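You operate a simulated robot arm through the tools that you are given. There is no shell and no other tool.

Carry out the task below with a simulated robot arm. There is one attempt and no reset: what you move stays moved.

TASK
Stand the vases of yellow and pink flowers in the green crate and clamp both.
Fine: spill no water and leave the third vase on the bench where it is.

Only the result counts: the job must be done as asked and must still hold three seconds after the hand-in. Knocking over, shifting, dropping, spilling or breaking anything else fails it.

THE ROBOT
A 6-joint arm with a two-finger gripper, fixed in place. Base frame: the origin is at the foot of the arm, x ahead of it, y to its left, z up. Lengths are in cm, angles in rad, forces in N, time in s.
Its first joint turns from -2.897 to 2.897 rad. Payload 2.45 kg.
The TCP is the grasp point between the finger pads, 2 cm short of the fingertips. In the tool frame z runs along the fingers and y along their closing line. Largest opening 14 cm; the body of the gripper starts 16.8 cm behind the TCP.
Orientation is that of the tool frame in the base frame, as a unit quaternion [x, y, z, w]. With the fingers straight down and closing along the base's y, the tool's x points along the base's -x, its y along +y and its z along -z.

THE INTERFACE
- The arm moves only by the tool jog_arm. Its argument "commands" is a list of rows, each a list of 7 numbers: the shift along the tool's x, y, z in cm, then the turn, a rotation vector about the tool's x, y, z in rad, then the finger opening in cm, from 0 to 14. In form: [[x, y, z, ax, ay, az, claw], ...]. A call has 1 to 20 rows; each row shifts and turns the commanded pose from where the row before left it, along the tool's axes as they then stand. Rows are played at 5 a second. More than 5 cm and 0.15 rad between two rows, or a gripper value outside its range, and nothing of the call is played. Where a pose cannot be reached the arm comes as near as it can. A force on the tool above 40 N (or 10 N above the force at the start of the call, whichever is more), or a blocked arm, ends the call early, and 0.2 s more pass. Each finger travels about 4.5 cm/s and halts on what it meets, pressing with about 31 N; the grip force reading is that of the motor and also rises with nothing between the fingers. The clock runs only during rows and for 0.2 s after the last one: add rows that do not move to give the fingers time. It gives the time, the measured TCP pose, the force on the tool (base axes), the opening and the grip force at its end, in the units of the frame above (readings bear some noise), with the torque about the TCP (base axes, N m) and any sound that the robot's microphone picked up.
- Cameras (640 x 400 px; columns grow to the right, rows downward): "scene" is fixed at [4.94, -65.15, 163.22]; the picture's right is [0.55, -0.83, 0.00], its down [-0.44, -0.29, -0.85] and it looks along [0.71, 0.47, -0.52] (base axes); focal length 330 px, centre (320, 200). "wrist" rides on the gripper at [7.8, 1.1, -20.9] in the tool frame; the picture's right is [-0.14, 0.99, 0.00], its down [-0.92, -0.13, -0.37] and it looks along [-0.36, -0.05, 0.93] (tool axes); focal length 280 px, centre (320, 200). There is no depth. A picture from a camera that has moved, and an enlarged one, comes with that camera's place and axes in the base frame and with its lens.
- camera(camera): a new picture of that camera. The clock stands still meanwhile.
- zoom(camera, box): a new picture of the part [left, top, right, bottom] of that camera's present view, enlarged. The clock stands still meanwhile.
- hand_in(): hands the job in; it is judged then, once.

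Places have to be worked out from the pictures, the camera data and where the tool is seen. Open the gripper and draw the arm clear of the work before you hand the job in, unless the task says otherwise.

The tools are called as name(argument=value, ...) on one line, values as JSON. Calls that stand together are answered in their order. jog_arm: Moves the arm, as the interface text tells. Its arguments: {"type":"object","properties":{"commands":{"type":"array"}},"required":["commands"]} The other tools are called the same way: camera (camera) takes a picture; zoom (camera, box) takes an enlarged picture of a part of a camera's view; hand_in () hands the job in.

At the start:

```text
clock: 0.0
position: [75.04, 2.47, 117.17]
orientation: [0.0, 1.0, 0.0, 0.0]
ft_force: [0.3, 0.5, -0.1]
ft_torque: [0.0, 0.0, -0.02]
gripper_width: 14.0
grasp_force: 0.1
```

scene: 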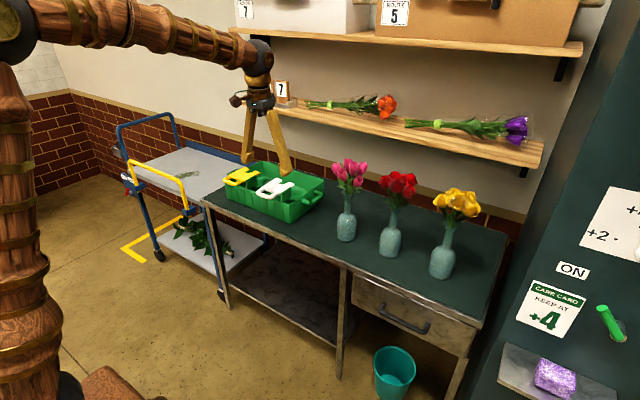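
wrist: 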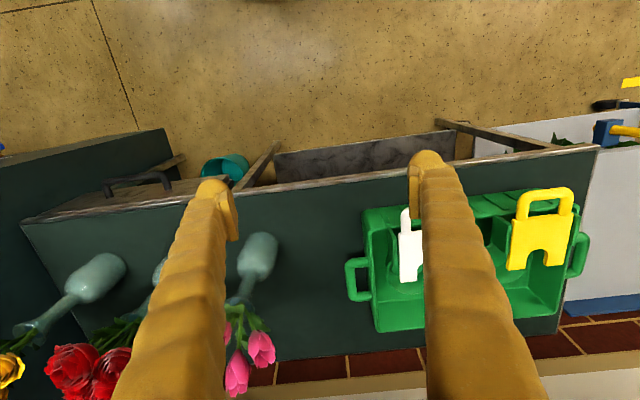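

I'll start by looking closely at the crate, its clamps and the vases.

zoom(camera="scene", box=[200, 140, 360, 240])

zoom(camera="scene", box=[310, 140, 510, 290])

zoom(camera="wrist", box=[320, 160, 640, 360])

zoom(camera="scene", box=[480, 160, 640, 400])

```text
4.00 times, centred on (280, 190) of scene
camera zoom: at [4.94, -65.15, 163.22], right [0.55, -0.83, 0.0], down [-0.44, -0.29, -0.85], along [0.71, 0.47, -0.52], focal length 1319 px, centre (480, 240)
```

zoom: 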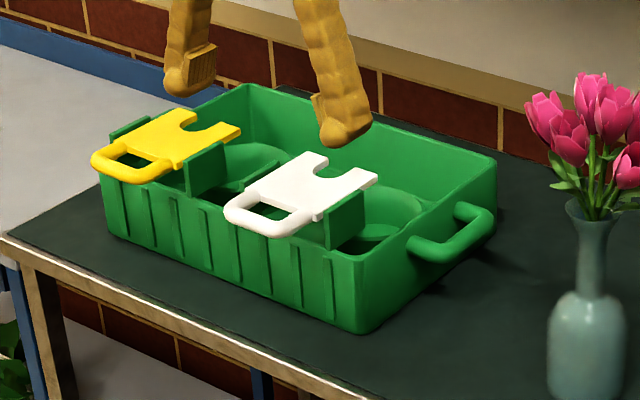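

```text
2.67 times, centred on (410, 215) of scene
camera zoom: at [4.94, -65.15, 163.22], right [0.55, -0.83, 0.0], down [-0.44, -0.29, -0.85], along [0.71, 0.47, -0.52], focal length 879 px, centre (80, 160)
```

zoom: 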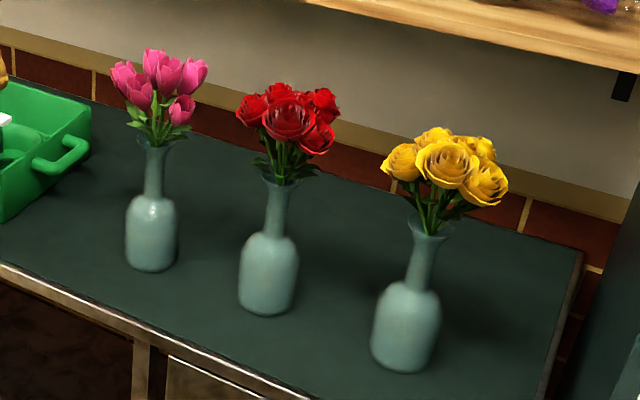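

```text
2.00 times, centred on (480, 260) of wrist
camera zoom: at [67.51, 3.54, 138.11], right [0.14, 0.99, 0.0], down [0.92, -0.13, 0.37], along [0.36, -0.05, -0.93], focal length 561 px, centre (0, 80)
```

zoom: 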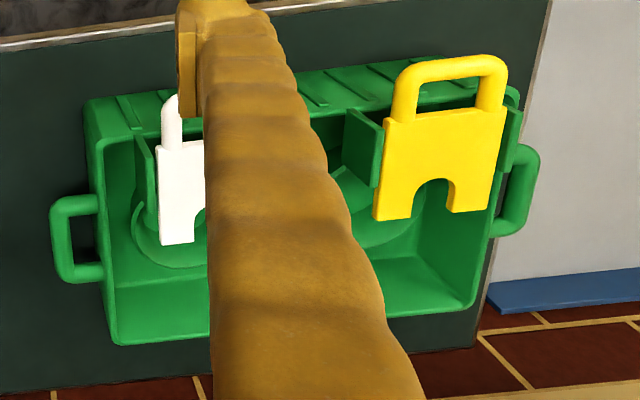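

```text
1.67 times, centred on (560, 280) of scene
camera zoom: at [4.94, -65.15, 163.22], right [0.55, -0.83, 0.0], down [-0.44, -0.29, -0.85], along [0.71, 0.47, -0.52], focal length 550 px, centre (-80, 67)
```

zoom: 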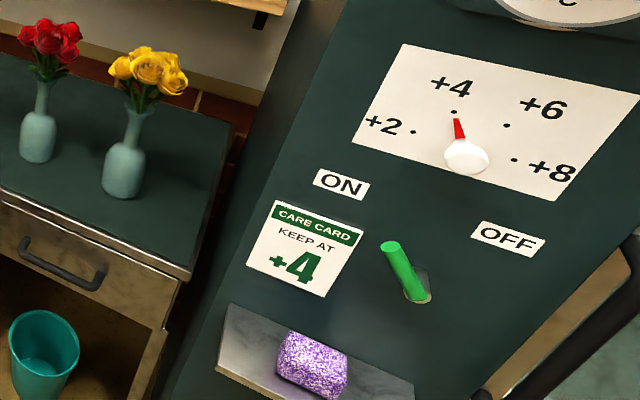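

The bench appears near z≈80–85, vases at about x≈95–100. I'll draw the arm back and to the right and tilt it forward to get a second view for triangulation.

jog_arm(commands=[[4, -3, 0, 0, 0, 0, 14], [4, -3, 0, 0, 0, 0, 14], [4, -3, 0, 0, 0, 0, 14], [4, -3, 0, 0, 0, 0, 14], [0, -3, 0, 0, -0.14, 0, 14], [0, -3, 0, 0, -0.14, 0, 14], [0, -3, 0, 0, -0.14, 0, 14], [0, 0, 0, 0, -0.14, 0, 14], [0, 0, 0, 0, 0, 0, 14]])

camera(camera="wrist")

camera(camera="scene")

```text
clock: 2.0
position: [59.82, -19.0, 115.21]
orientation: [0.001, 0.965, 0.007, 0.262]
ft_force: [-0.7, -0.7, 0.0]
ft_torque: [0.03, -0.02, 0.02]
gripper_width: 13.99
grasp_force: 0.1
```

```text
taken
camera wrist: at [42.7, -18.0, 129.34], right [0.12, 0.99, 0.08], down [0.61, -0.14, 0.78], along [0.79, -0.04, -0.62], focal length 280 px, centre (320, 200)
```

wrist: 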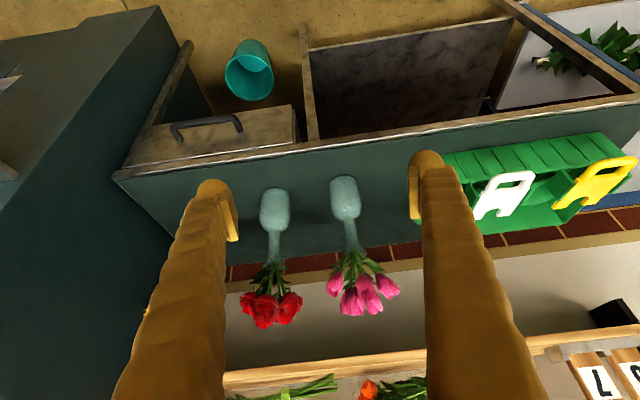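

```text
taken
```

scene: 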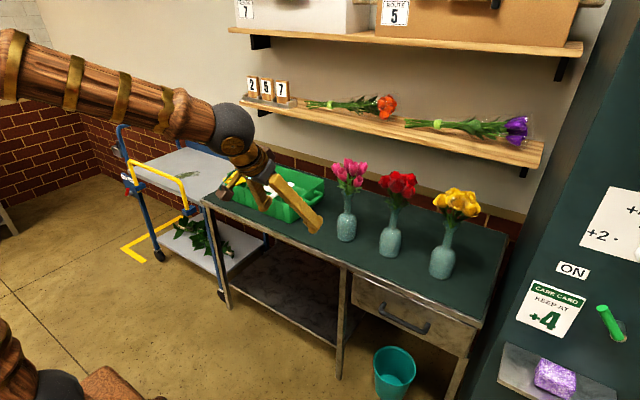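

The view is upside-down but clear. I'll zoom for accurate pixel positions.

zoom(camera="wrist", box=[220, 160, 420, 285])

zoom(camera="wrist", box=[420, 100, 640, 260])

zoom(camera="scene", box=[320, 150, 420, 270])

zoom(camera="scene", box=[410, 170, 510, 290])

```text
3.20 times, centred on (320, 222) of wrist
camera zoom: at [42.7, -18.0, 129.34], right [0.12, 0.99, 0.08], down [0.61, -0.14, 0.78], along [0.79, -0.04, -0.62], focal length 897 px, centre (320, 128)
```

zoom: 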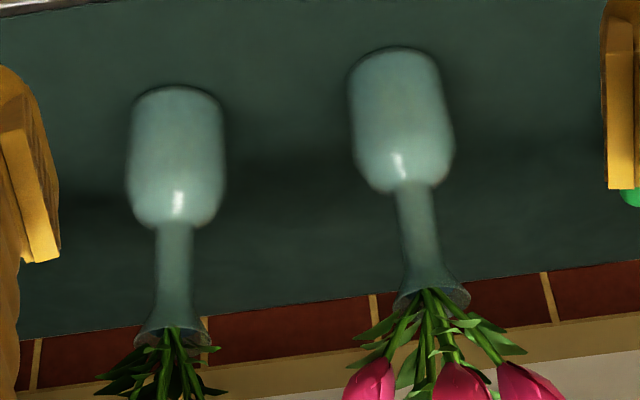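

```text
2.50 times, centred on (530, 180) of wrist
camera zoom: at [42.7, -18.0, 129.34], right [0.12, 0.99, 0.08], down [0.61, -0.14, 0.78], along [0.79, -0.04, -0.62], focal length 701 px, centre (-205, 250)
```

zoom: 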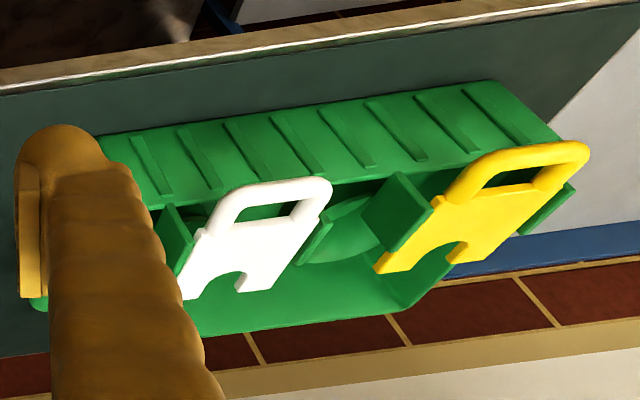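

```text
3.33 times, centred on (370, 210) of scene
camera zoom: at [4.94, -65.15, 163.22], right [0.55, -0.83, 0.0], down [-0.44, -0.29, -0.85], along [0.71, 0.47, -0.52], focal length 1099 px, centre (153, 167)
```

zoom: 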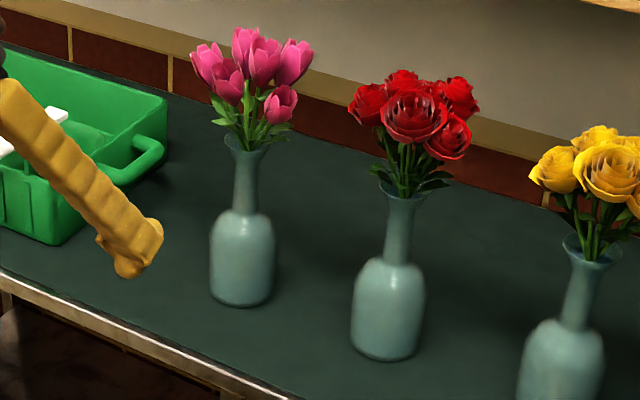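

```text
3.33 times, centred on (460, 230) of scene
camera zoom: at [4.94, -65.15, 163.22], right [0.55, -0.83, 0.0], down [-0.44, -0.29, -0.85], along [0.71, 0.47, -0.52], focal length 1099 px, centre (-147, 100)
```

zoom: 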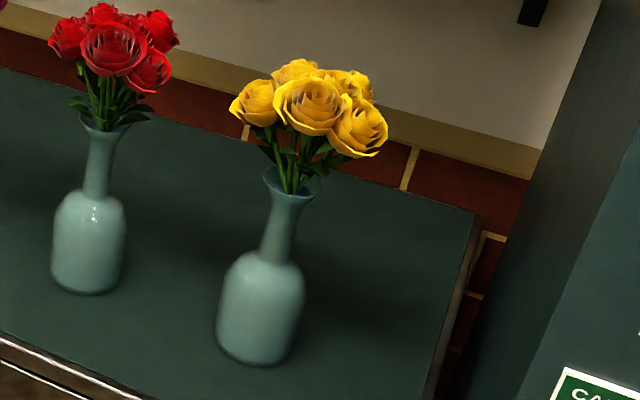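

Triangulation gives the pink vase axis at about (101,-14), red (102,-33), yellow (102,-53), with the bench top at z≈78.5, necks at 90–96 and mouths at 100. I'll move across to look at the crate squarely.

jog_arm(commands=[[0, 4, 0, 0, 0, 0, 14], [0, 4, 0, 0, 0, 0, 14], [0, 4, 0, 0, 0, 0, 14], [0, 4, 0, 0, 0, 0, 14], [0, 4, 0, 0, 0, 0, 14], [0, 4, 0, 0, 0, 0, 14], [0, 4, 0, 0, 0, 0, 14], [0, 4, 0, 0, 0, 0, 14], [0, 4, 0, 0, 0, 0, 14], [0, 4, 0, 0, 0, 0, 14], [0, 4, 0, 0, 0, 0, 14], [0, 4, 0, 0, 0, 0, 14], [0, 0, 0, 0, 0, 0, 14]])

camera(camera="wrist")

camera(camera="scene")

```text
clock: 4.8
position: [58.98, 29.32, 117.19]
orientation: [0.0, 0.961, 0.0, 0.276]
ft_force: [-0.1, 0.1, 0.0]
ft_torque: [-0.05, 0.01, -0.01]
gripper_width: 13.99
grasp_force: 0.1
```

```text
taken
camera wrist: at [41.52, 30.52, 130.77], right [0.12, 0.99, 0.07], down [0.58, -0.13, 0.8], along [0.8, -0.05, -0.59], focal length 280 px, centre (320, 200)
```

wrist: 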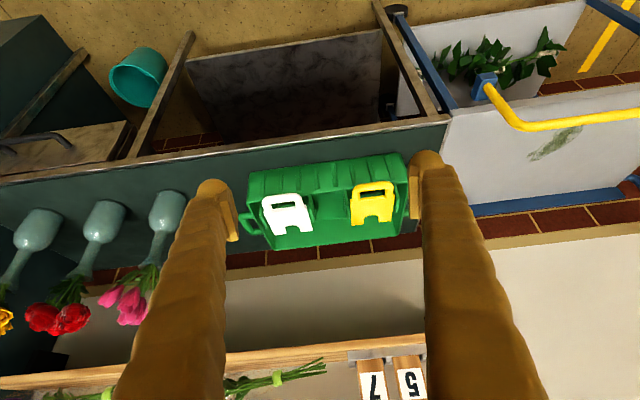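

```text
taken
```

scene: 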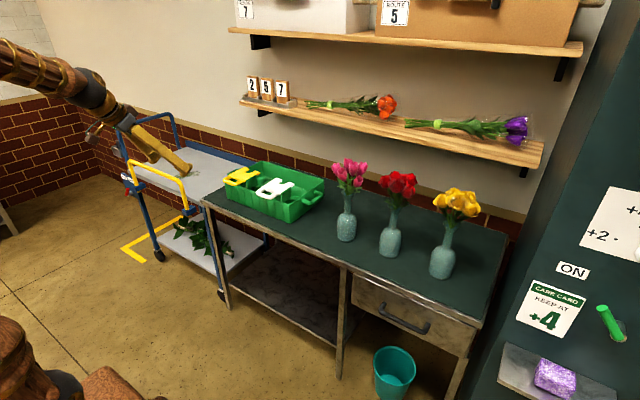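

zoom(camera="wrist", box=[230, 140, 430, 265])

zoom(camera="scene", box=[205, 150, 335, 231])

```text
3.20 times, centred on (330, 202) of wrist
camera zoom: at [41.52, 30.52, 130.77], right [0.12, 0.99, 0.07], down [0.58, -0.13, 0.8], along [0.8, -0.05, -0.59], focal length 897 px, centre (288, 192)
```

zoom: 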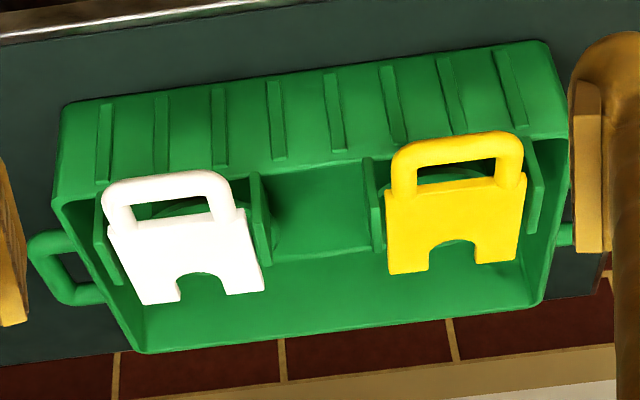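

```text
4.92 times, centred on (270, 190) of scene
camera zoom: at [4.94, -65.15, 163.22], right [0.55, -0.83, 0.0], down [-0.44, -0.29, -0.85], along [0.71, 0.47, -0.52], focal length 1624 px, centre (566, 247)
```

zoom: 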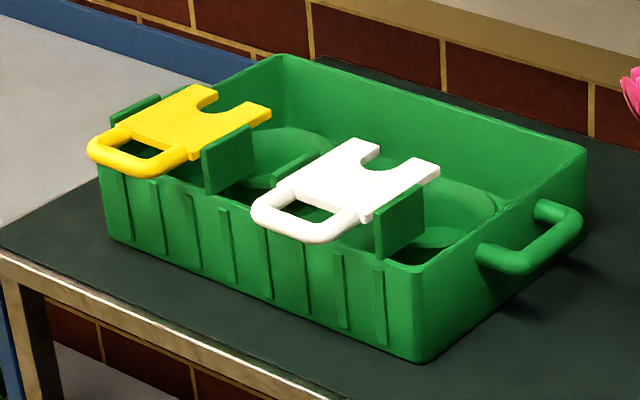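

The crate spans about x 94.6–119.6, y 9.7–48.2, rim z≈90; clamp plates are at z≈93.8 centred at y≈19 (white) and y≈39 (yellow). The shelf overhead matters for flower clearance, so I'll measure it too.

zoom(camera="wrist", box=[220, 310, 440, 400])

zoom(camera="scene", box=[225, 60, 395, 166])

zoom(camera="scene", box=[380, 70, 560, 182])

```text
2.91 times, centred on (330, 355) of wrist
camera zoom: at [41.52, 30.52, 130.77], right [0.12, 0.99, 0.07], down [0.58, -0.13, 0.8], along [0.8, -0.05, -0.59], focal length 816 px, centre (291, -251)
```

zoom: 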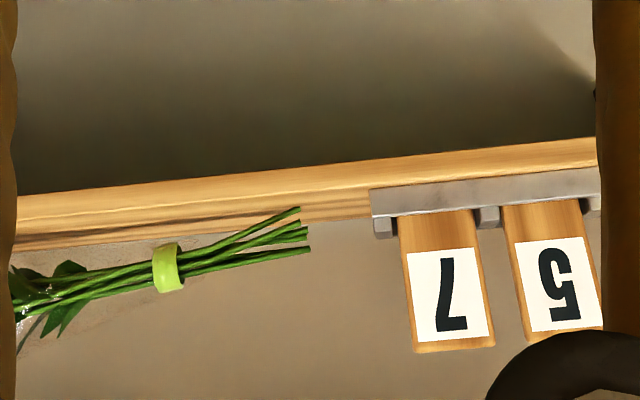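

```text
3.76 times, centred on (310, 113) of scene
camera zoom: at [4.94, -65.15, 163.22], right [0.55, -0.83, 0.0], down [-0.44, -0.29, -0.85], along [0.71, 0.47, -0.52], focal length 1242 px, centre (358, 528)
```

zoom: 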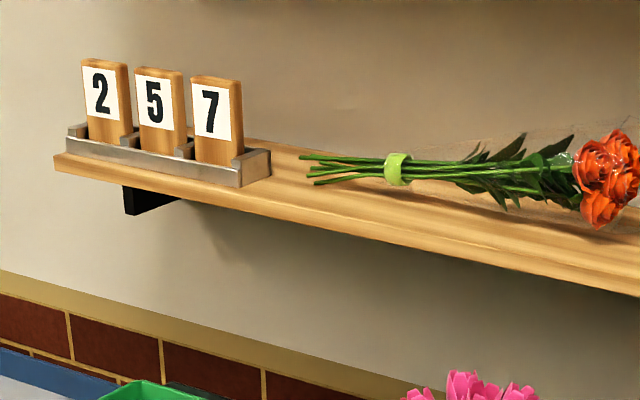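

```text
3.56 times, centred on (470, 126) of scene
camera zoom: at [4.94, -65.15, 163.22], right [0.55, -0.83, 0.0], down [-0.44, -0.29, -0.85], along [0.71, 0.47, -0.52], focal length 1173 px, centre (-213, 463)
```

zoom: 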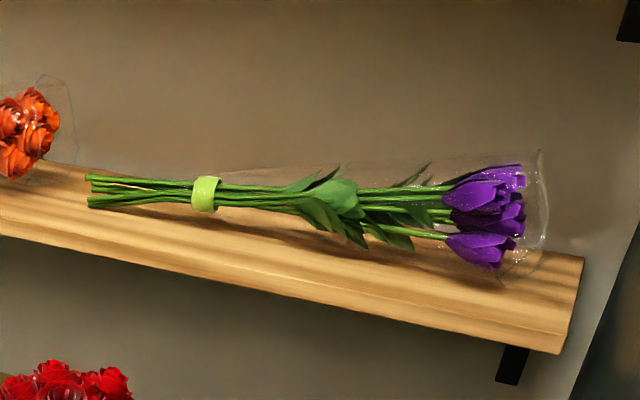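

The shelf front is at x≈119.5, z≈118–120, so it's behind the crate's seats. Next, a view from above to locate the seats.

jog_arm(commands=[[0, 0, -1, 0, 0.14, 0, 14], [0, 0, -1, 0, 0.14, 0, 14], [0, 0, -1, 0, 0.14, 0, 14], [0, 0, -1, 0, 0.14, 0, 14], [-4, 0, 0, 0, 0, 0, 14], [-4, 0, 0, 0, 0, 0, 14], [-4, 0, 0, 0, 0, 0, 14], [-4, 0, 0, 0, 0, 0, 14], [-4, 0, 0, 0, 0, 0, 14], [-4, 0, 0, 0, 0, 0, 14], [0, 0, 0, 0, 0, 0, 14], [0, 0, 0, 0, 0, 0, 14]])

camera(camera="wrist")

zoom(camera="wrist", box=[180, 150, 480, 338])

```text
clock: 7.4
position: [81.75, 29.45, 120.95]
orientation: [0.0, 1.0, 0.0, 0.0]
ft_force: [0.1, -0.2, -0.2]
ft_torque: [0.0, -0.02, 0.0]
gripper_width: 14.01
grasp_force: 0.0
```

```text
taken
camera wrist: at [74.16, 30.59, 141.85], right [0.14, 0.99, 0.0], down [0.92, -0.13, 0.37], along [0.37, -0.05, -0.93], focal length 280 px, centre (320, 200)
```

wrist: 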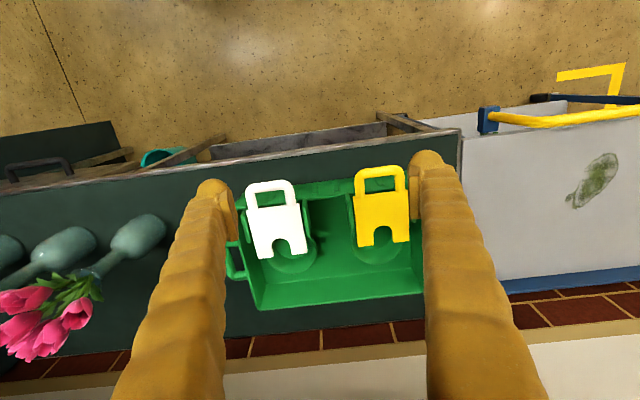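

```text
2.13 times, centred on (330, 244) of wrist
camera zoom: at [74.16, 30.59, 141.85], right [0.14, 0.99, 0.0], down [0.92, -0.13, 0.37], along [0.37, -0.05, -0.93], focal length 597 px, centre (299, 106)
```

zoom: 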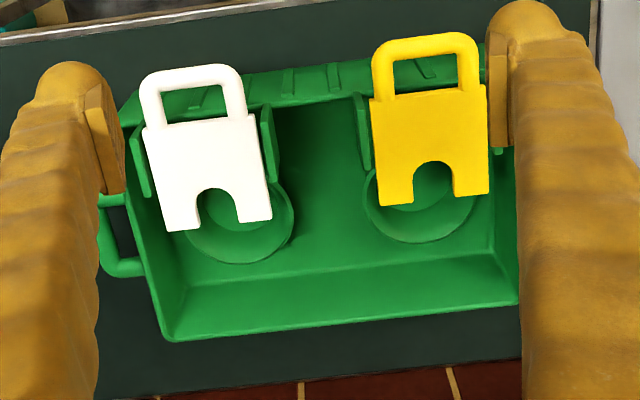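

The seats show as conical cups behind the plates, at about x≈109, y≈19 and 39. I'll go closer and more directly above to pin them down.

jog_arm(commands=[[-3, 0, 2, 0, 0, 0, 14], [-3, 0, 2, 0, 0, 0, 14], [-3, 0, 2, 0, 0, 0, 14], [-3, 0, 2, 0, 0, 0, 14], [0, 0, 0, 0, 0, 0, 14], [0, 0, 0, 0, 0, 0, 14]])

zoom(camera="wrist", box=[180, 130, 480, 318])

camera(camera="scene")

```text
clock: 8.8
position: [93.82, 29.33, 112.66]
orientation: [0.0, 1.0, 0.001, 0.0]
ft_force: [-0.2, -0.1, -0.7]
ft_torque: [0.02, -0.01, 0.0]
gripper_width: 13.99
grasp_force: 0.0
```

```text
2.13 times, centred on (330, 224) of wrist
camera zoom: at [86.2, 30.53, 133.65], right [0.14, 0.99, 0.0], down [0.92, -0.13, 0.37], along [0.37, -0.05, -0.93], focal length 597 px, centre (299, 149)
```

zoom: 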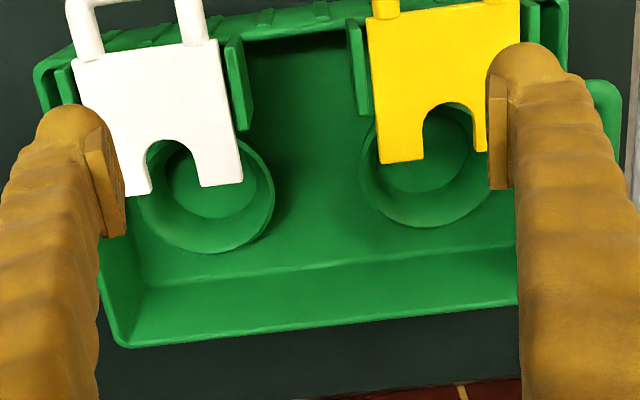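

```text
taken
```

scene: 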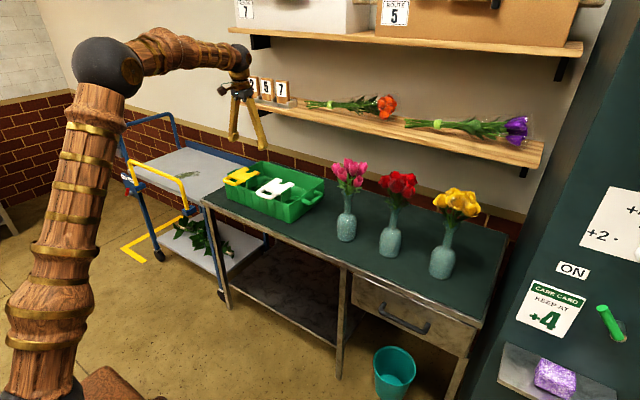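

The arm is off the crate in the scene view, so I'll zoom the scene there to fix the cup height and position.

zoom(camera="scene", box=[215, 150, 311, 210])

zoom(camera="scene", box=[245, 165, 325, 215])

```text
6.67 times, centred on (263, 180) of scene
camera zoom: at [4.94, -65.15, 163.22], right [0.55, -0.83, 0.0], down [-0.44, -0.29, -0.85], along [0.71, 0.47, -0.52], focal length 2198 px, centre (700, 333)
```

zoom: 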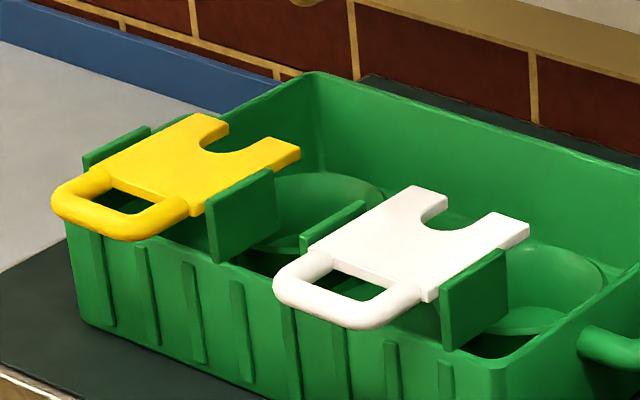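

```text
8.00 times, centred on (285, 190) of scene
camera zoom: at [4.94, -65.15, 163.22], right [0.55, -0.83, 0.0], down [-0.44, -0.29, -0.85], along [0.71, 0.47, -0.52], focal length 2638 px, centre (600, 280)
```

zoom: 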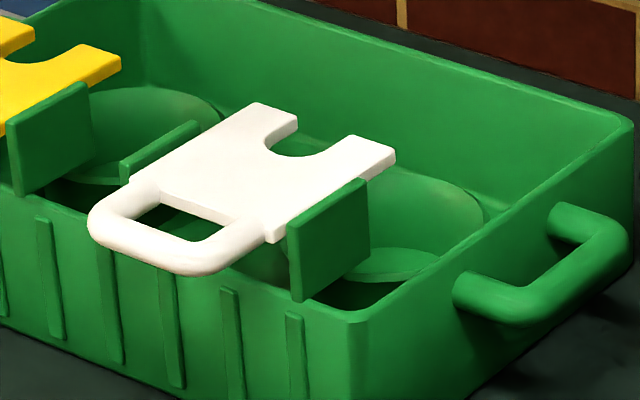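

Cup centres come out near (108.8,19.0) and (108.8,38.9), cup floor z≈80.5, with a funnel rim at z≈87. Now I'll draw back, tilt the tool to 30° below horizontal, and travel toward the yellow vase, well in front of the bench items.

jog_arm(commands=[[4, 0, 0, 0, 0, 0, 10], [4, 0, 0, 0, 0, 0, 10], [4, 0, 0, 0, 0, 0, 10], [4, 0, 0, 0, 0, 0, 10], [4, 0, 0, 0, 0, 0, 10], [4, 0, 0, 0, 0, 0, 10], [4, 0, 0, 0, 0, 0, 10], [2, -2, 0, 0, 0, 0, 10], [0, -4, 0, 0, -0.131, 0, 10], [0, -4, 0, 0, -0.131, 0, 10], [0, -4, 0, 0, -0.131, 0, 10], [0, -4, 0, 0, -0.131, 0, 10], [0, -4, 0, 0, -0.131, 0, 10], [0, -4, 0, 0, -0.131, 0, 10], [0, -4, 0, 0, -0.131, 0, 10], [0, -4, 0, 0, -0.13, 0, 10], [0, -4, 0, 0, 0, 0, 10], [0, -4, 0, 0, 0, 0, 10], [0, -4, 0, 0, 0, 0, 10], [0, -4, 0, 0, 0, 0, 10]])

jog_arm(commands=[[0, -4, 0, 0, 0, 0, 10], [0, -4, 0, 0, 0, 0, 10], [0, -4, 0, 0, 0, 0, 10], [0, -4, 0, 0, 0, 0, 10], [0, -4, 0, 0, 0, 0, 10], [0, -4, 0, 0, 0, 0, 10], [0, -4, 0, 0, 0, 0, 10], [0, -3, 0, 0, 0, 0, 10], [0, -2, 0, 0, 0, 0, 10], [0, 0, 0, 0, 0, 0, 10], [0, 0, 0, 0, 0, 0, 10]])

camera(camera="wrist")

camera(camera="scene")

```text
clock: 13.0
position: [63.7, -20.61, 112.86]
orientation: [0.001, 0.866, 0.0, 0.5]
ft_force: [0.3, -0.7, 0.4]
ft_torque: [-0.01, 0.02, 0.0]
gripper_width: 9.99
grasp_force: 0.0
```

```text
clock: 15.4
position: [63.55, -53.53, 112.82]
orientation: [-0.001, 0.866, 0.001, 0.5]
ft_force: [-0.1, -0.7, -0.2]
ft_torque: [0.01, 0.01, -0.02]
gripper_width: 10.0
grasp_force: 0.1
```

```text
taken
camera wrist: at [41.82, -52.52, 116.59], right [0.07, 0.99, 0.12], down [0.14, -0.13, 0.98], along [0.99, -0.05, -0.15], focal length 280 px, centre (320, 200)
```

wrist: 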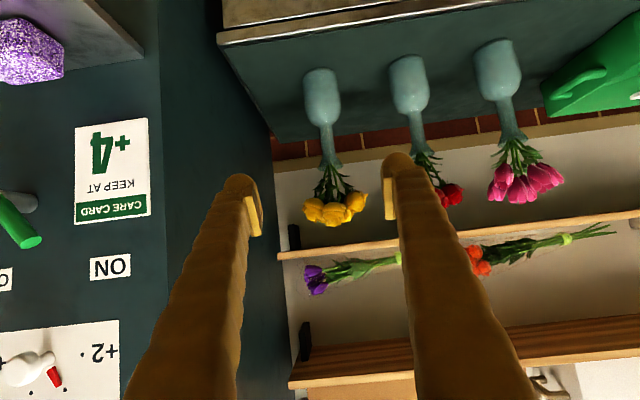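

```text
taken
```

scene: 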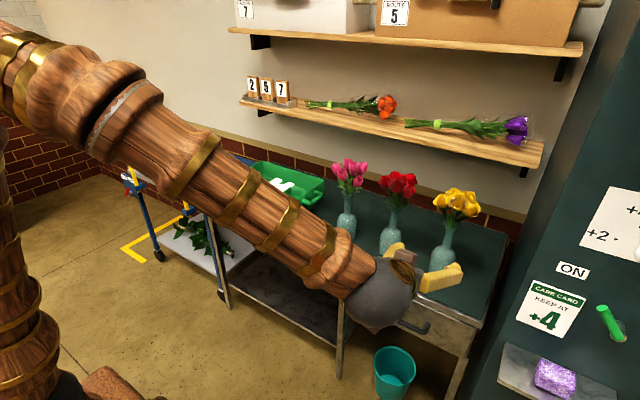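

The pose is reached and clear of everything. I'll zoom in on the vases from here to refine positions.

zoom(camera="wrist", box=[260, 40, 400, 240])

zoom(camera="wrist", box=[380, 30, 580, 210])

```text
2.00 times, centred on (330, 140) of wrist
camera zoom: at [41.82, -52.52, 116.59], right [0.07, 0.99, 0.12], down [0.14, -0.13, 0.98], along [0.99, -0.05, -0.15], focal length 561 px, centre (300, 320)
```

zoom: 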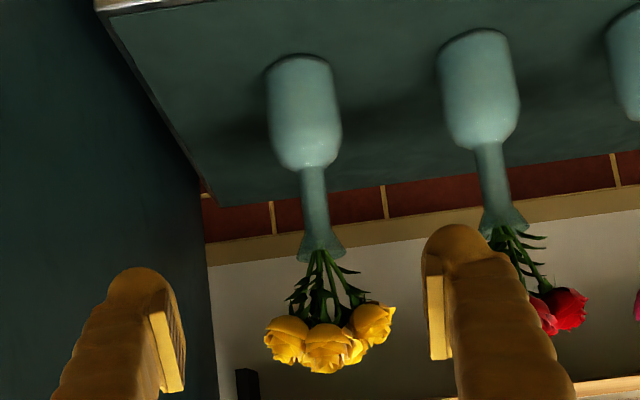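

```text
2.22 times, centred on (480, 120) of wrist
camera zoom: at [41.82, -52.52, 116.59], right [0.07, 0.99, 0.12], down [0.14, -0.13, 0.98], along [0.99, -0.05, -0.15], focal length 623 px, centre (-36, 378)
```

zoom: 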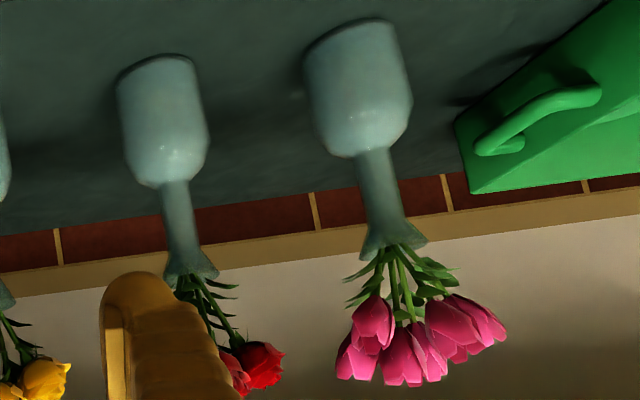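

Refined yellow neck estimate is about (101.6,-52.4,94). I'll move to a pre-grasp point 14 cm back along the tool axis and re-check.

jog_arm(commands=[[-0.46, 0.14, 4, 0, 0, 0, 9], [-0.46, 0.14, 4, 0, 0, 0, 9], [-0.46, 0.14, 4, 0, 0, 0, 9], [-0.46, 0.14, 4, 0, 0, 0, 8], [-0.46, 0.14, 4, 0, 0, 0, 8], [-0.46, 0.15, 4, 0, 0, 0, 8], [-0.46, 0.15, 4, 0, 0, 0, 8], [0, 0, 0, 0, 0, 0, 8], [0, 0, 0, 0, 0, 0, 8]])

camera(camera="wrist")

camera(camera="scene")

zoom(camera="scene", box=[390, 170, 510, 290])

```text
clock: 17.4
position: [89.6, -52.65, 101.78]
orientation: [0.001, 0.866, 0.0, 0.499]
ft_force: [-0.6, -0.6, 0.1]
ft_torque: [0.05, -0.01, -0.05]
gripper_width: 8.0
grasp_force: 0.1
```

```text
taken
camera wrist: at [67.95, -51.53, 105.54], right [0.07, 0.99, 0.12], down [0.14, -0.13, 0.98], along [0.99, -0.05, -0.15], focal length 280 px, centre (320, 200)
```

wrist: 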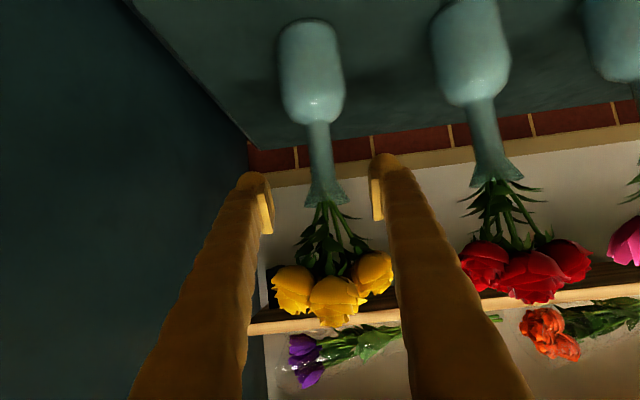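

```text
taken
```

scene: 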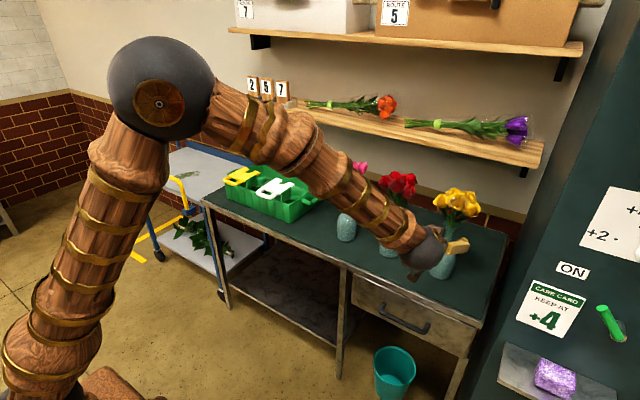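

```text
3.33 times, centred on (450, 230) of scene
camera zoom: at [4.94, -65.15, 163.22], right [0.55, -0.83, 0.0], down [-0.44, -0.29, -0.85], along [0.71, 0.47, -0.52], focal length 1099 px, centre (-113, 100)
```

zoom: 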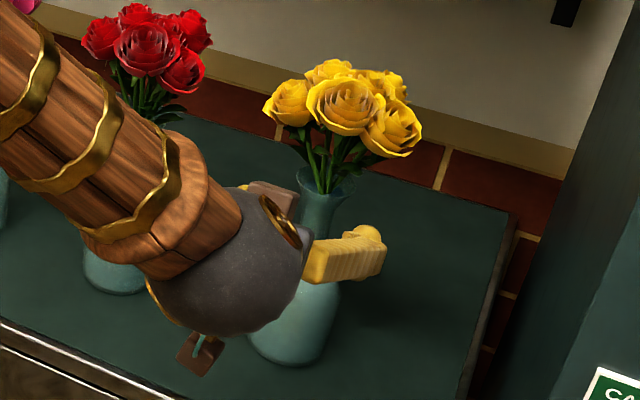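

The neck sits at y≈-52.6, in line with the fingers. I'll advance 14 cm along the tool axis so the neck lies between the pads.

jog_arm(commands=[[0, 0, 2, 0, 0, 0, 8], [0, 0, 2.5, 0, 0, 0, 8], [0, 0, 2.5, 0, 0, 0, 8], [0, 0, 2.5, 0, 0, 0, 8], [0, 0, 2.5, 0, 0, 0, 8], [0, 0, 2, 0, 0, 0, 8], [0, 0, 0, 0, 0, 0, 8], [0, 0, 0, 0, 0, 0, 8]])

camera(camera="wrist")

zoom(camera="scene", box=[390, 170, 510, 290])

```text
clock: 19.2
position: [101.76, -52.64, 94.75]
orientation: [0.001, 0.866, 0.0, 0.5]
ft_force: [-0.7, -0.6, -0.2]
ft_torque: [0.0, 0.03, -0.02]
gripper_width: 8.0
grasp_force: 0.1
```

```text
taken
camera wrist: at [79.98, -51.51, 98.42], right [0.07, 0.99, 0.12], down [0.14, -0.13, 0.98], along [0.99, -0.05, -0.15], focal length 280 px, centre (320, 200)
```

wrist: 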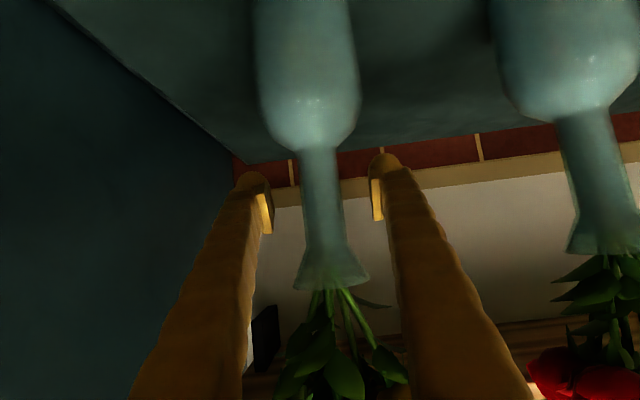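

```text
3.33 times, centred on (450, 230) of scene
camera zoom: at [4.94, -65.15, 163.22], right [0.55, -0.83, 0.0], down [-0.44, -0.29, -0.85], along [0.71, 0.47, -0.52], focal length 1099 px, centre (-113, 100)
```

zoom: 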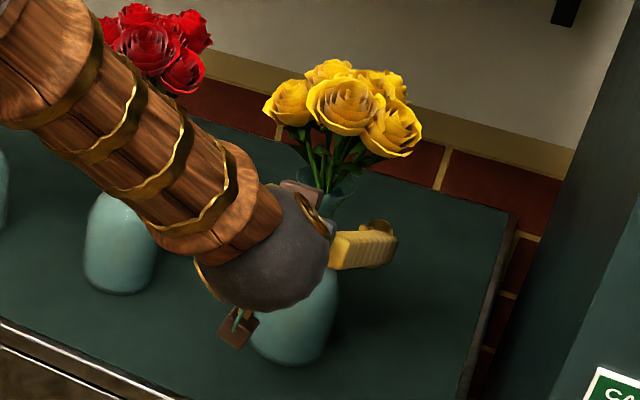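

The neck sits midway between the pads at the TCP depth (apparent width 40 px → 22 cm). Closing the fingers now.

jog_arm(commands=[[0, 0, 0, 0, 0, 0, 6], [0, 0, 0, 0, 0, 0, 4], [0, 0, 0, 0, 0, 0, 2.5], [0, 0, 0, 0, 0, 0, 2], [0, 0, 0, 0, 0, 0, 2], [0, 0, 0, 0, 0, 0, 2]])

camera(camera="wrist")

```text
clock: 20.6
position: [101.78, -52.63, 94.7]
orientation: [-0.001, 0.866, 0.001, 0.5]
ft_force: [0.2, 3.8, -0.1]
ft_torque: [0.19, -0.06, -0.08]
gripper_width: 2.56
grasp_force: 31.1
```

```text
taken
camera wrist: at [79.98, -51.51, 98.42], right [0.07, 0.99, 0.12], down [0.14, -0.13, 0.98], along [0.99, -0.05, -0.15], focal length 280 px, centre (320, 200)
```

wrist: 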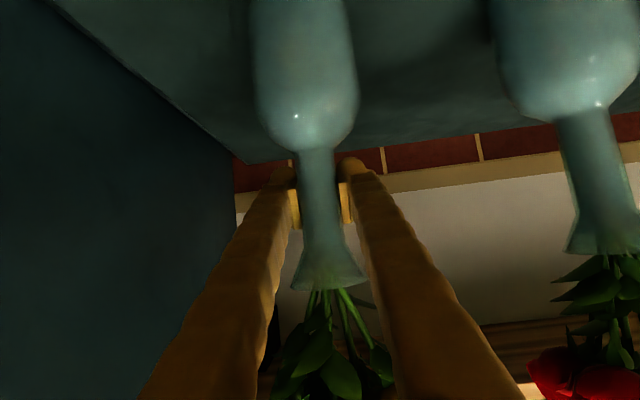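

Gripped (2.56 cm, 31 N). I'll lift gently by 3 cm and check it holds.

jog_arm(commands=[[-0.26, 0, -0.15, 0, 0, 0, 2], [-0.43, 0, -0.25, 0, 0, 0, 2], [-0.69, 0, -0.4, 0, 0, 0, 2], [-0.69, 0, -0.4, 0, 0, 0, 2], [-0.43, 0, -0.25, 0, 0, 0, 2], [-0.26, 0, -0.15, 0, 0, 0, 2], [0, 0, 0, 0, 0, 0, 2]])

camera(camera="wrist")

zoom(camera="scene", box=[390, 150, 510, 290])

```text
clock: 22.2
position: [101.78, -52.61, 97.92]
orientation: [0.0, 0.866, 0.0, 0.499]
ft_force: [-0.5, -0.1, -7.7]
ft_torque: [0.0, -0.14, 0.0]
gripper_width: 2.59
grasp_force: 30.7
```

```text
taken
camera wrist: at [80.0, -51.49, 101.58], right [0.07, 0.99, 0.12], down [0.14, -0.13, 0.98], along [0.99, -0.05, -0.15], focal length 280 px, centre (320, 200)
```

wrist: 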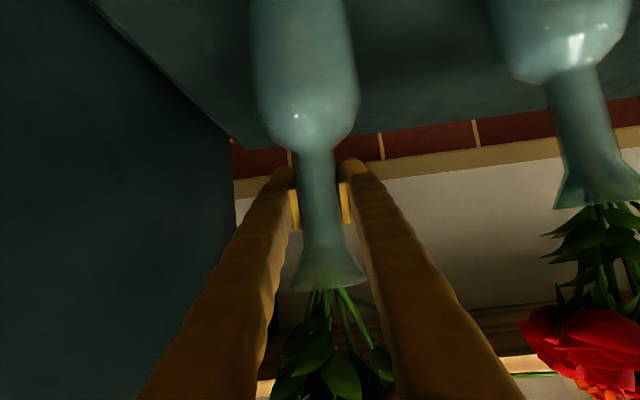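

```text
2.86 times, centred on (450, 220) of scene
camera zoom: at [4.94, -65.15, 163.22], right [0.55, -0.83, 0.0], down [-0.44, -0.29, -0.85], along [0.71, 0.47, -0.52], focal length 942 px, centre (-51, 143)
```

zoom: 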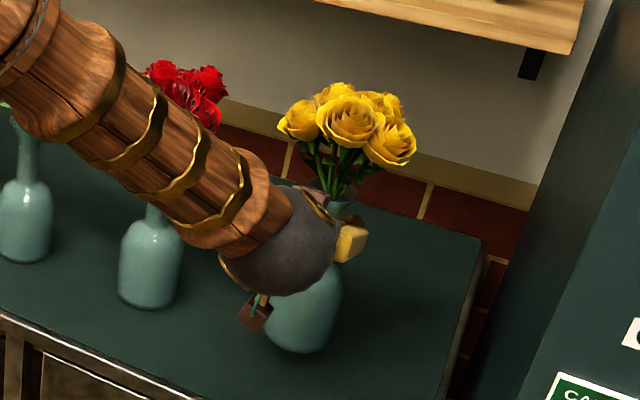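

Vase is lifted (7.7 N); the torque suggests its axis is slightly robot-side of the TCP. I'll zoom in to measure exactly where the neck sits in the fingers.

zoom(camera="wrist", box=[240, 100, 400, 300])

zoom(camera="scene", box=[430, 190, 490, 265])

```text
2.00 times, centred on (320, 200) of wrist
camera zoom: at [80.0, -51.49, 101.58], right [0.07, 0.99, 0.12], down [0.14, -0.13, 0.98], along [0.99, -0.05, -0.15], focal length 561 px, centre (320, 200)
```

zoom: 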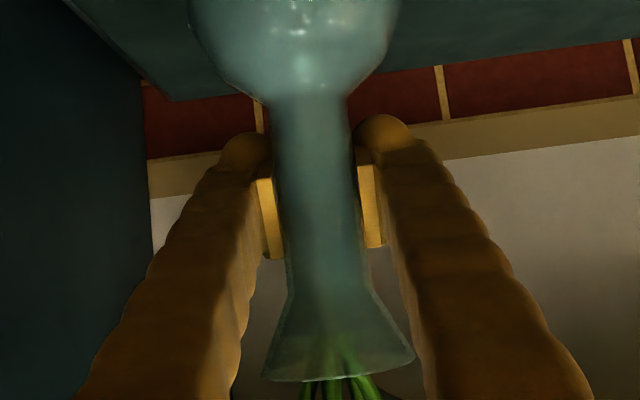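

```text
5.33 times, centred on (460, 228) of scene
camera zoom: at [4.94, -65.15, 163.22], right [0.55, -0.83, 0.0], down [-0.44, -0.29, -0.85], along [0.71, 0.47, -0.52], focal length 1759 px, centre (-427, 53)
```

zoom: 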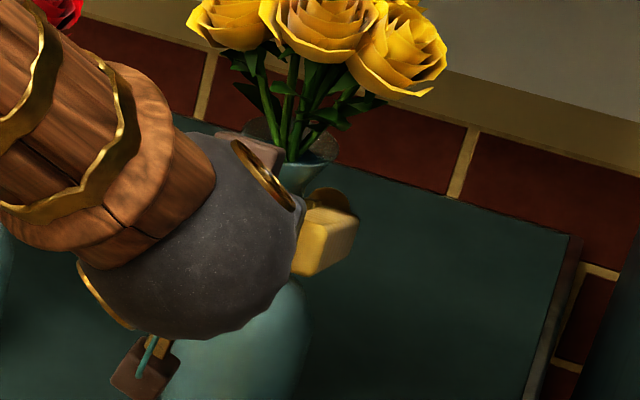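

The neck is at the robot-side edge of the pads (axis x≈99.7), a weak grip. I'll set the vase back down exactly where it was, release, and re-grip about 2 cm deeper.

jog_arm(commands=[[0.26, 0, 0.15, 0, 0, 0, 2], [0.43, 0, 0.25, 0, 0, 0, 2], [0.69, 0, 0.4, 0, 0, 0, 2], [0.69, 0, 0.4, 0, 0, 0, 2], [0.35, 0, 0.2, 0, 0, 0, 2], [0.17, 0, 0.1, 0, 0, 0, 2], [0.09, 0, 0.05, 0, 0, 0, 2], [0.05, 0, 0.03, 0, 0, 0, 2], [0, 0, 0, 0, 0, 0, 2]])

```text
clock: 24.2
position: [101.89, -52.54, 94.74]
orientation: [0.0, 0.866, 0.0, 0.501]
ft_force: [-0.1, 0.4, -7.1]
ft_torque: [-0.01, -0.13, -0.02]
gripper_width: 2.58
grasp_force: 31.0
```

It still carries the vase's weight, so the base hasn't touched yet. I'll lower in millimetre steps.

jog_arm(commands=[[0.09, 0, 0.05, 0, 0, 0, 2], [0.09, 0, 0.05, 0, 0, 0, 2], [0, 0, 0, 0, 0, 0, 2]])

```text
clock: 25.0
position: [101.7, -52.63, 94.84]
orientation: [0.001, 0.865, -0.002, 0.501]
ft_force: [-2.2, -0.8, 16.7]
ft_torque: [0.14, 0.46, -0.01]
gripper_width: 2.59
grasp_force: 31.1
```

Now it's on the bench with some press; easing up 1 mm and then opening the fingers.

jog_arm(commands=[[-0.07, 0, -0.04, 0, 0, 0, 2], [0, 0, 0, 0, 0, 0, 2]])

```text
clock: 25.6
position: [101.79, -52.64, 94.76]
orientation: [0.001, 0.866, 0.0, 0.5]
ft_force: [2.8, -5.8, 22.7]
ft_torque: [0.03, 0.01, 0.05]
gripper_width: 2.55
grasp_force: 30.6
```

Force still reads upward, so I'll ease up another 1.5 mm and read again.

jog_arm(commands=[[-0.09, 0, -0.05, 0, 0, 0, 2], [0, 0, 0, 0, 0, 0, 2], [0, 0, 0, 0, 0, 0, 2]])

```text
clock: 26.4
position: [101.65, -52.59, 94.72]
orientation: [-0.001, 0.866, 0.001, 0.5]
ft_force: [7.0, -9.5, 14.0]
ft_torque: [-0.93, -0.14, 0.29]
gripper_width: 2.59
grasp_force: 30.6
```

Side forces are present; I'll look before doing anything else.

camera(camera="wrist")

zoom(camera="scene", box=[390, 150, 510, 290])

jog_arm(commands=[[0, 0, 0, 0, 0, 0, 2], [0, 0, 0, 0, 0, 0, 2], [0, 0, 0, 0, 0, 0, 2]])

```text
taken
camera wrist: at [79.92, -51.44, 98.41], right [0.07, 0.99, 0.12], down [0.14, -0.13, 0.98], along [0.99, -0.05, -0.15], focal length 280 px, centre (320, 200)
```

wrist: 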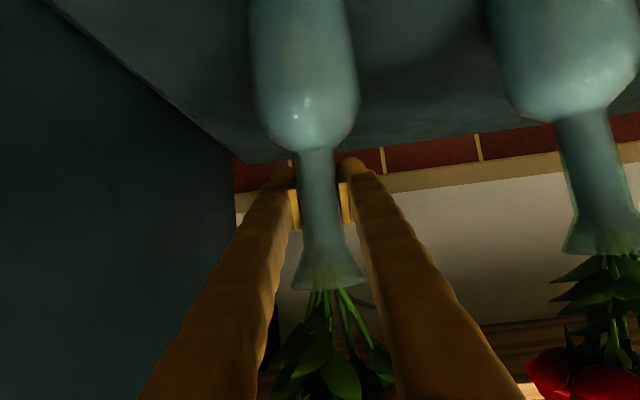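

```text
2.86 times, centred on (450, 220) of scene
camera zoom: at [4.94, -65.15, 163.22], right [0.55, -0.83, 0.0], down [-0.44, -0.29, -0.85], along [0.71, 0.47, -0.52], focal length 942 px, centre (-51, 143)
```

zoom: 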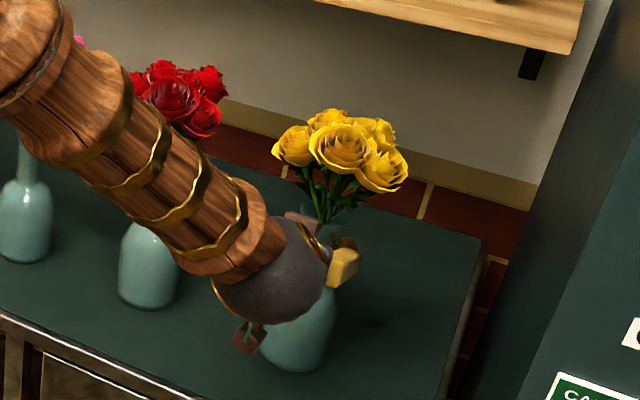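

```text
clock: 27.2
position: [101.64, -52.64, 94.74]
orientation: [0.0, 0.866, 0.001, 0.5]
ft_force: [4.5, -8.3, 12.4]
ft_torque: [-0.85, 0.25, 0.22]
gripper_width: 2.57
grasp_force: 30.7
```

It looks upright; I'll relax another millimetre.

jog_arm(commands=[[-0.09, 0, -0.05, 0, 0, 0, 2], [0, 0, 0, 0, 0, 0, 2], [0, 0, 0, 0, 0, 0, 2]])

```text
clock: 28.0
position: [101.68, -52.56, 94.75]
orientation: [0.001, 0.866, 0.0, 0.499]
ft_force: [1.9, -0.7, -2.4]
ft_torque: [-0.62, 0.02, 0.04]
gripper_width: 2.59
grasp_force: 31.2
```

Force is nearly zero now; opening the fingers gently.

jog_arm(commands=[[0, 0, 0, 0, 0, 0, 3.2], [0, 0, 0, 0, 0, 0, 4.5], [0, 0, 0, 0, 0, 0, 6], [0, 0, 0, 0, 0, 0, 7], [0, 0, 0, 0, 0, 0, 7], [0, 0, 0, 0, 0, 0, 7]])

zoom(camera="wrist", box=[240, 100, 400, 300])

zoom(camera="scene", box=[390, 150, 510, 290])

```text
clock: 29.4
position: [101.67, -52.53, 94.9]
orientation: [0.0, 0.866, 0.0, 0.5]
ft_force: [0.5, 0.1, 0.1]
ft_torque: [-0.03, -0.02, 0.02]
gripper_width: 7.01
grasp_force: 0.1
```

```text
2.00 times, centred on (320, 200) of wrist
camera zoom: at [79.92, -51.44, 98.52], right [0.07, 0.99, 0.12], down [0.14, -0.13, 0.98], along [0.99, -0.05, -0.15], focal length 561 px, centre (320, 200)
```

zoom: 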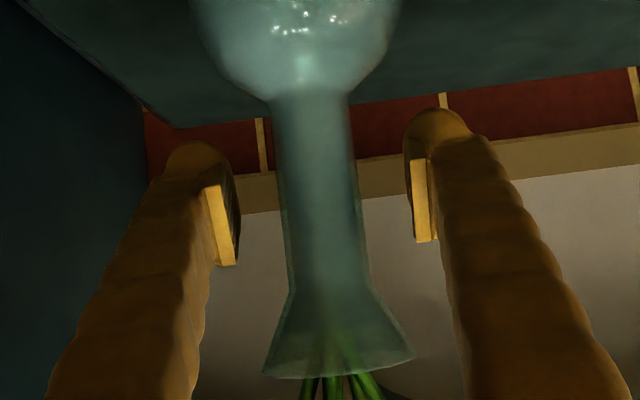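

```text
2.86 times, centred on (450, 220) of scene
camera zoom: at [4.94, -65.15, 163.22], right [0.55, -0.83, 0.0], down [-0.44, -0.29, -0.85], along [0.71, 0.47, -0.52], focal length 942 px, centre (-51, 143)
```

zoom: 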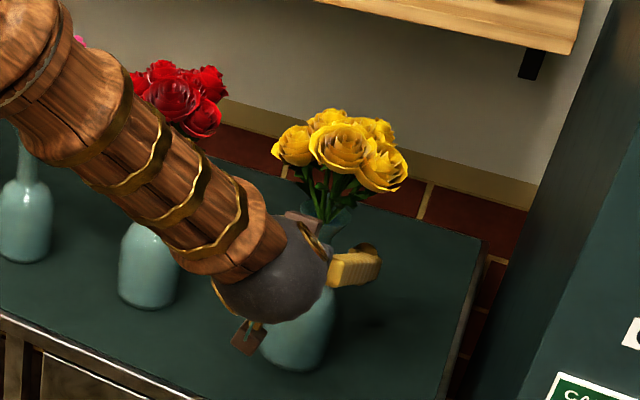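

The vase stands free; its true axis is x≈99.4 (2.3 cm short of the TCP), so the re-grip must be further back. Before that, I'll back off and measure the cups from directly overhead, since insertion needs that accuracy.

jog_arm(commands=[[0, 0, -2, 0, 0, 0, 7], [0, 0, -3, 0, 0, 0, 7], [0, 0, -3, 0, 0, 0, 8], [0, 0, -3, 0, 0, 0, 9], [0, 0, -4, 0, 0, 0, 10], [0, 0, -4, 0, 0, 0, 11], [0, 0, -4, 0, 0, 0, 12], [0, 0, -4, 0, 0, 0, 14], [0, 0, -4, 0, 0, 0, 14], [0, 4, 0, 0, 0.14, 0, 14], [0, 4, 0, 0, 0.14, 0, 14], [0, 4, 0, 0, 0.14, 0, 14], [0, 4, 0, 0, 0.14, 0, 14], [0, 4, 0, 0, 0.14, 0, 14], [0, 4, 0, 0, 0.14, 0, 14], [0, 4, 0, 0, 0.14, 0, 14], [0, 4, 0, 0, 0.067, 0, 14], [0, 4, 0, 0, 0, 0, 14], [0, 4, 0, 0, 0, 0, 14], [0, 4, 0, 0, 0, 0, 14]])

jog_arm(commands=[[0, 4, 0, 0, 0, 0, 14], [0, 4, 0, 0, 0, 0, 14], [0, 4, 0, 0, 0, 0, 14], [0, 4, 0, 0, 0, 0, 14], [0, 4, 0, 0, 0, 0, 14], [0, 4, 0, 0, 0, 0, 14], [0, 4, 0, 0, 0, 0, 14], [0, 4, 0, 0, 0, 0, 14], [0, 3, 0, 0, 0, 0, 14], [-4, 2, 0, 0, 0, 0, 14], [-4, 0, 0, 0, 0, 0, 14], [-4, 0, 0, 0, 0, 0, 14], [-4, 0, 0, 0, 0, 0, 14], [-4, 0, 0, 0, 0, 0, 14], [0, 0, 0, 0, 0, 0, 14]])

```text
clock: 33.6
position: [71.76, -10.3, 108.31]
orientation: [-0.013, 0.992, 0.101, 0.074]
ft_force: [0.7, 0.3, 0.4]
ft_torque: [-0.01, 0.02, 0.03]
gripper_width: 13.99
grasp_force: 0.0
out of reach, approached as far as the arm can: row 14, 15, 16, 17, 18, 19, 20
```

```text
clock: 36.8
position: [89.58, 9.53, 111.26]
orientation: [-0.016, 0.99, 0.122, 0.074]
ft_force: [0.1, 0.2, -0.2]
ft_torque: [0.0, -0.01, 0.01]
gripper_width: 14.01
grasp_force: 0.0
out of reach, approached as far as the arm can: row 1, 2, 3, 6, 7, 8, 9, 10, 11, 12, 13, 14
```

The arm reports a reach/joint limit and lags the commanded pose. I'll look before moving on.

camera(camera="scene")

camera(camera="wrist")

```text
taken
```

scene: 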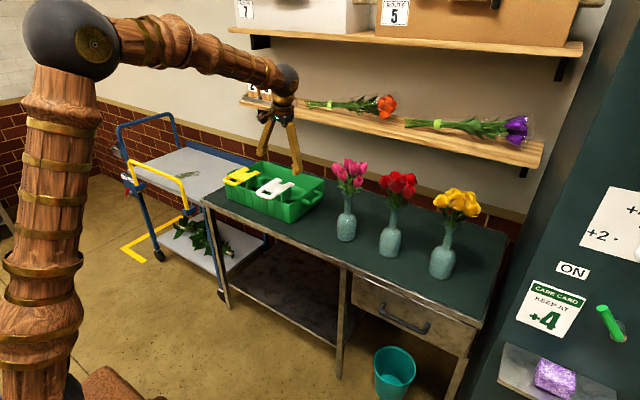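

```text
taken
camera wrist: at [79.05, 5.39, 130.33], right [0.09, 0.96, 0.26], down [0.86, -0.2, 0.46], along [0.5, 0.18, -0.85], focal length 280 px, centre (320, 200)
```

wrist: 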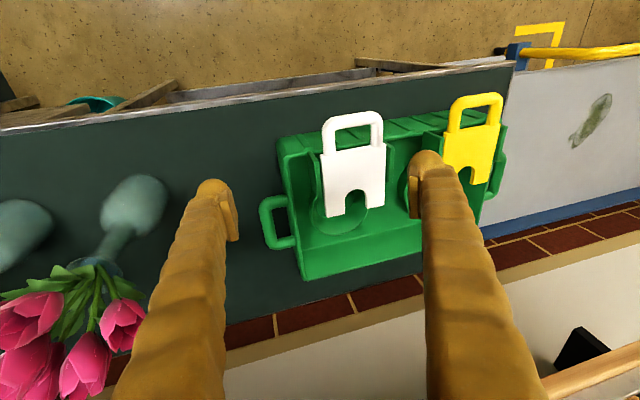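

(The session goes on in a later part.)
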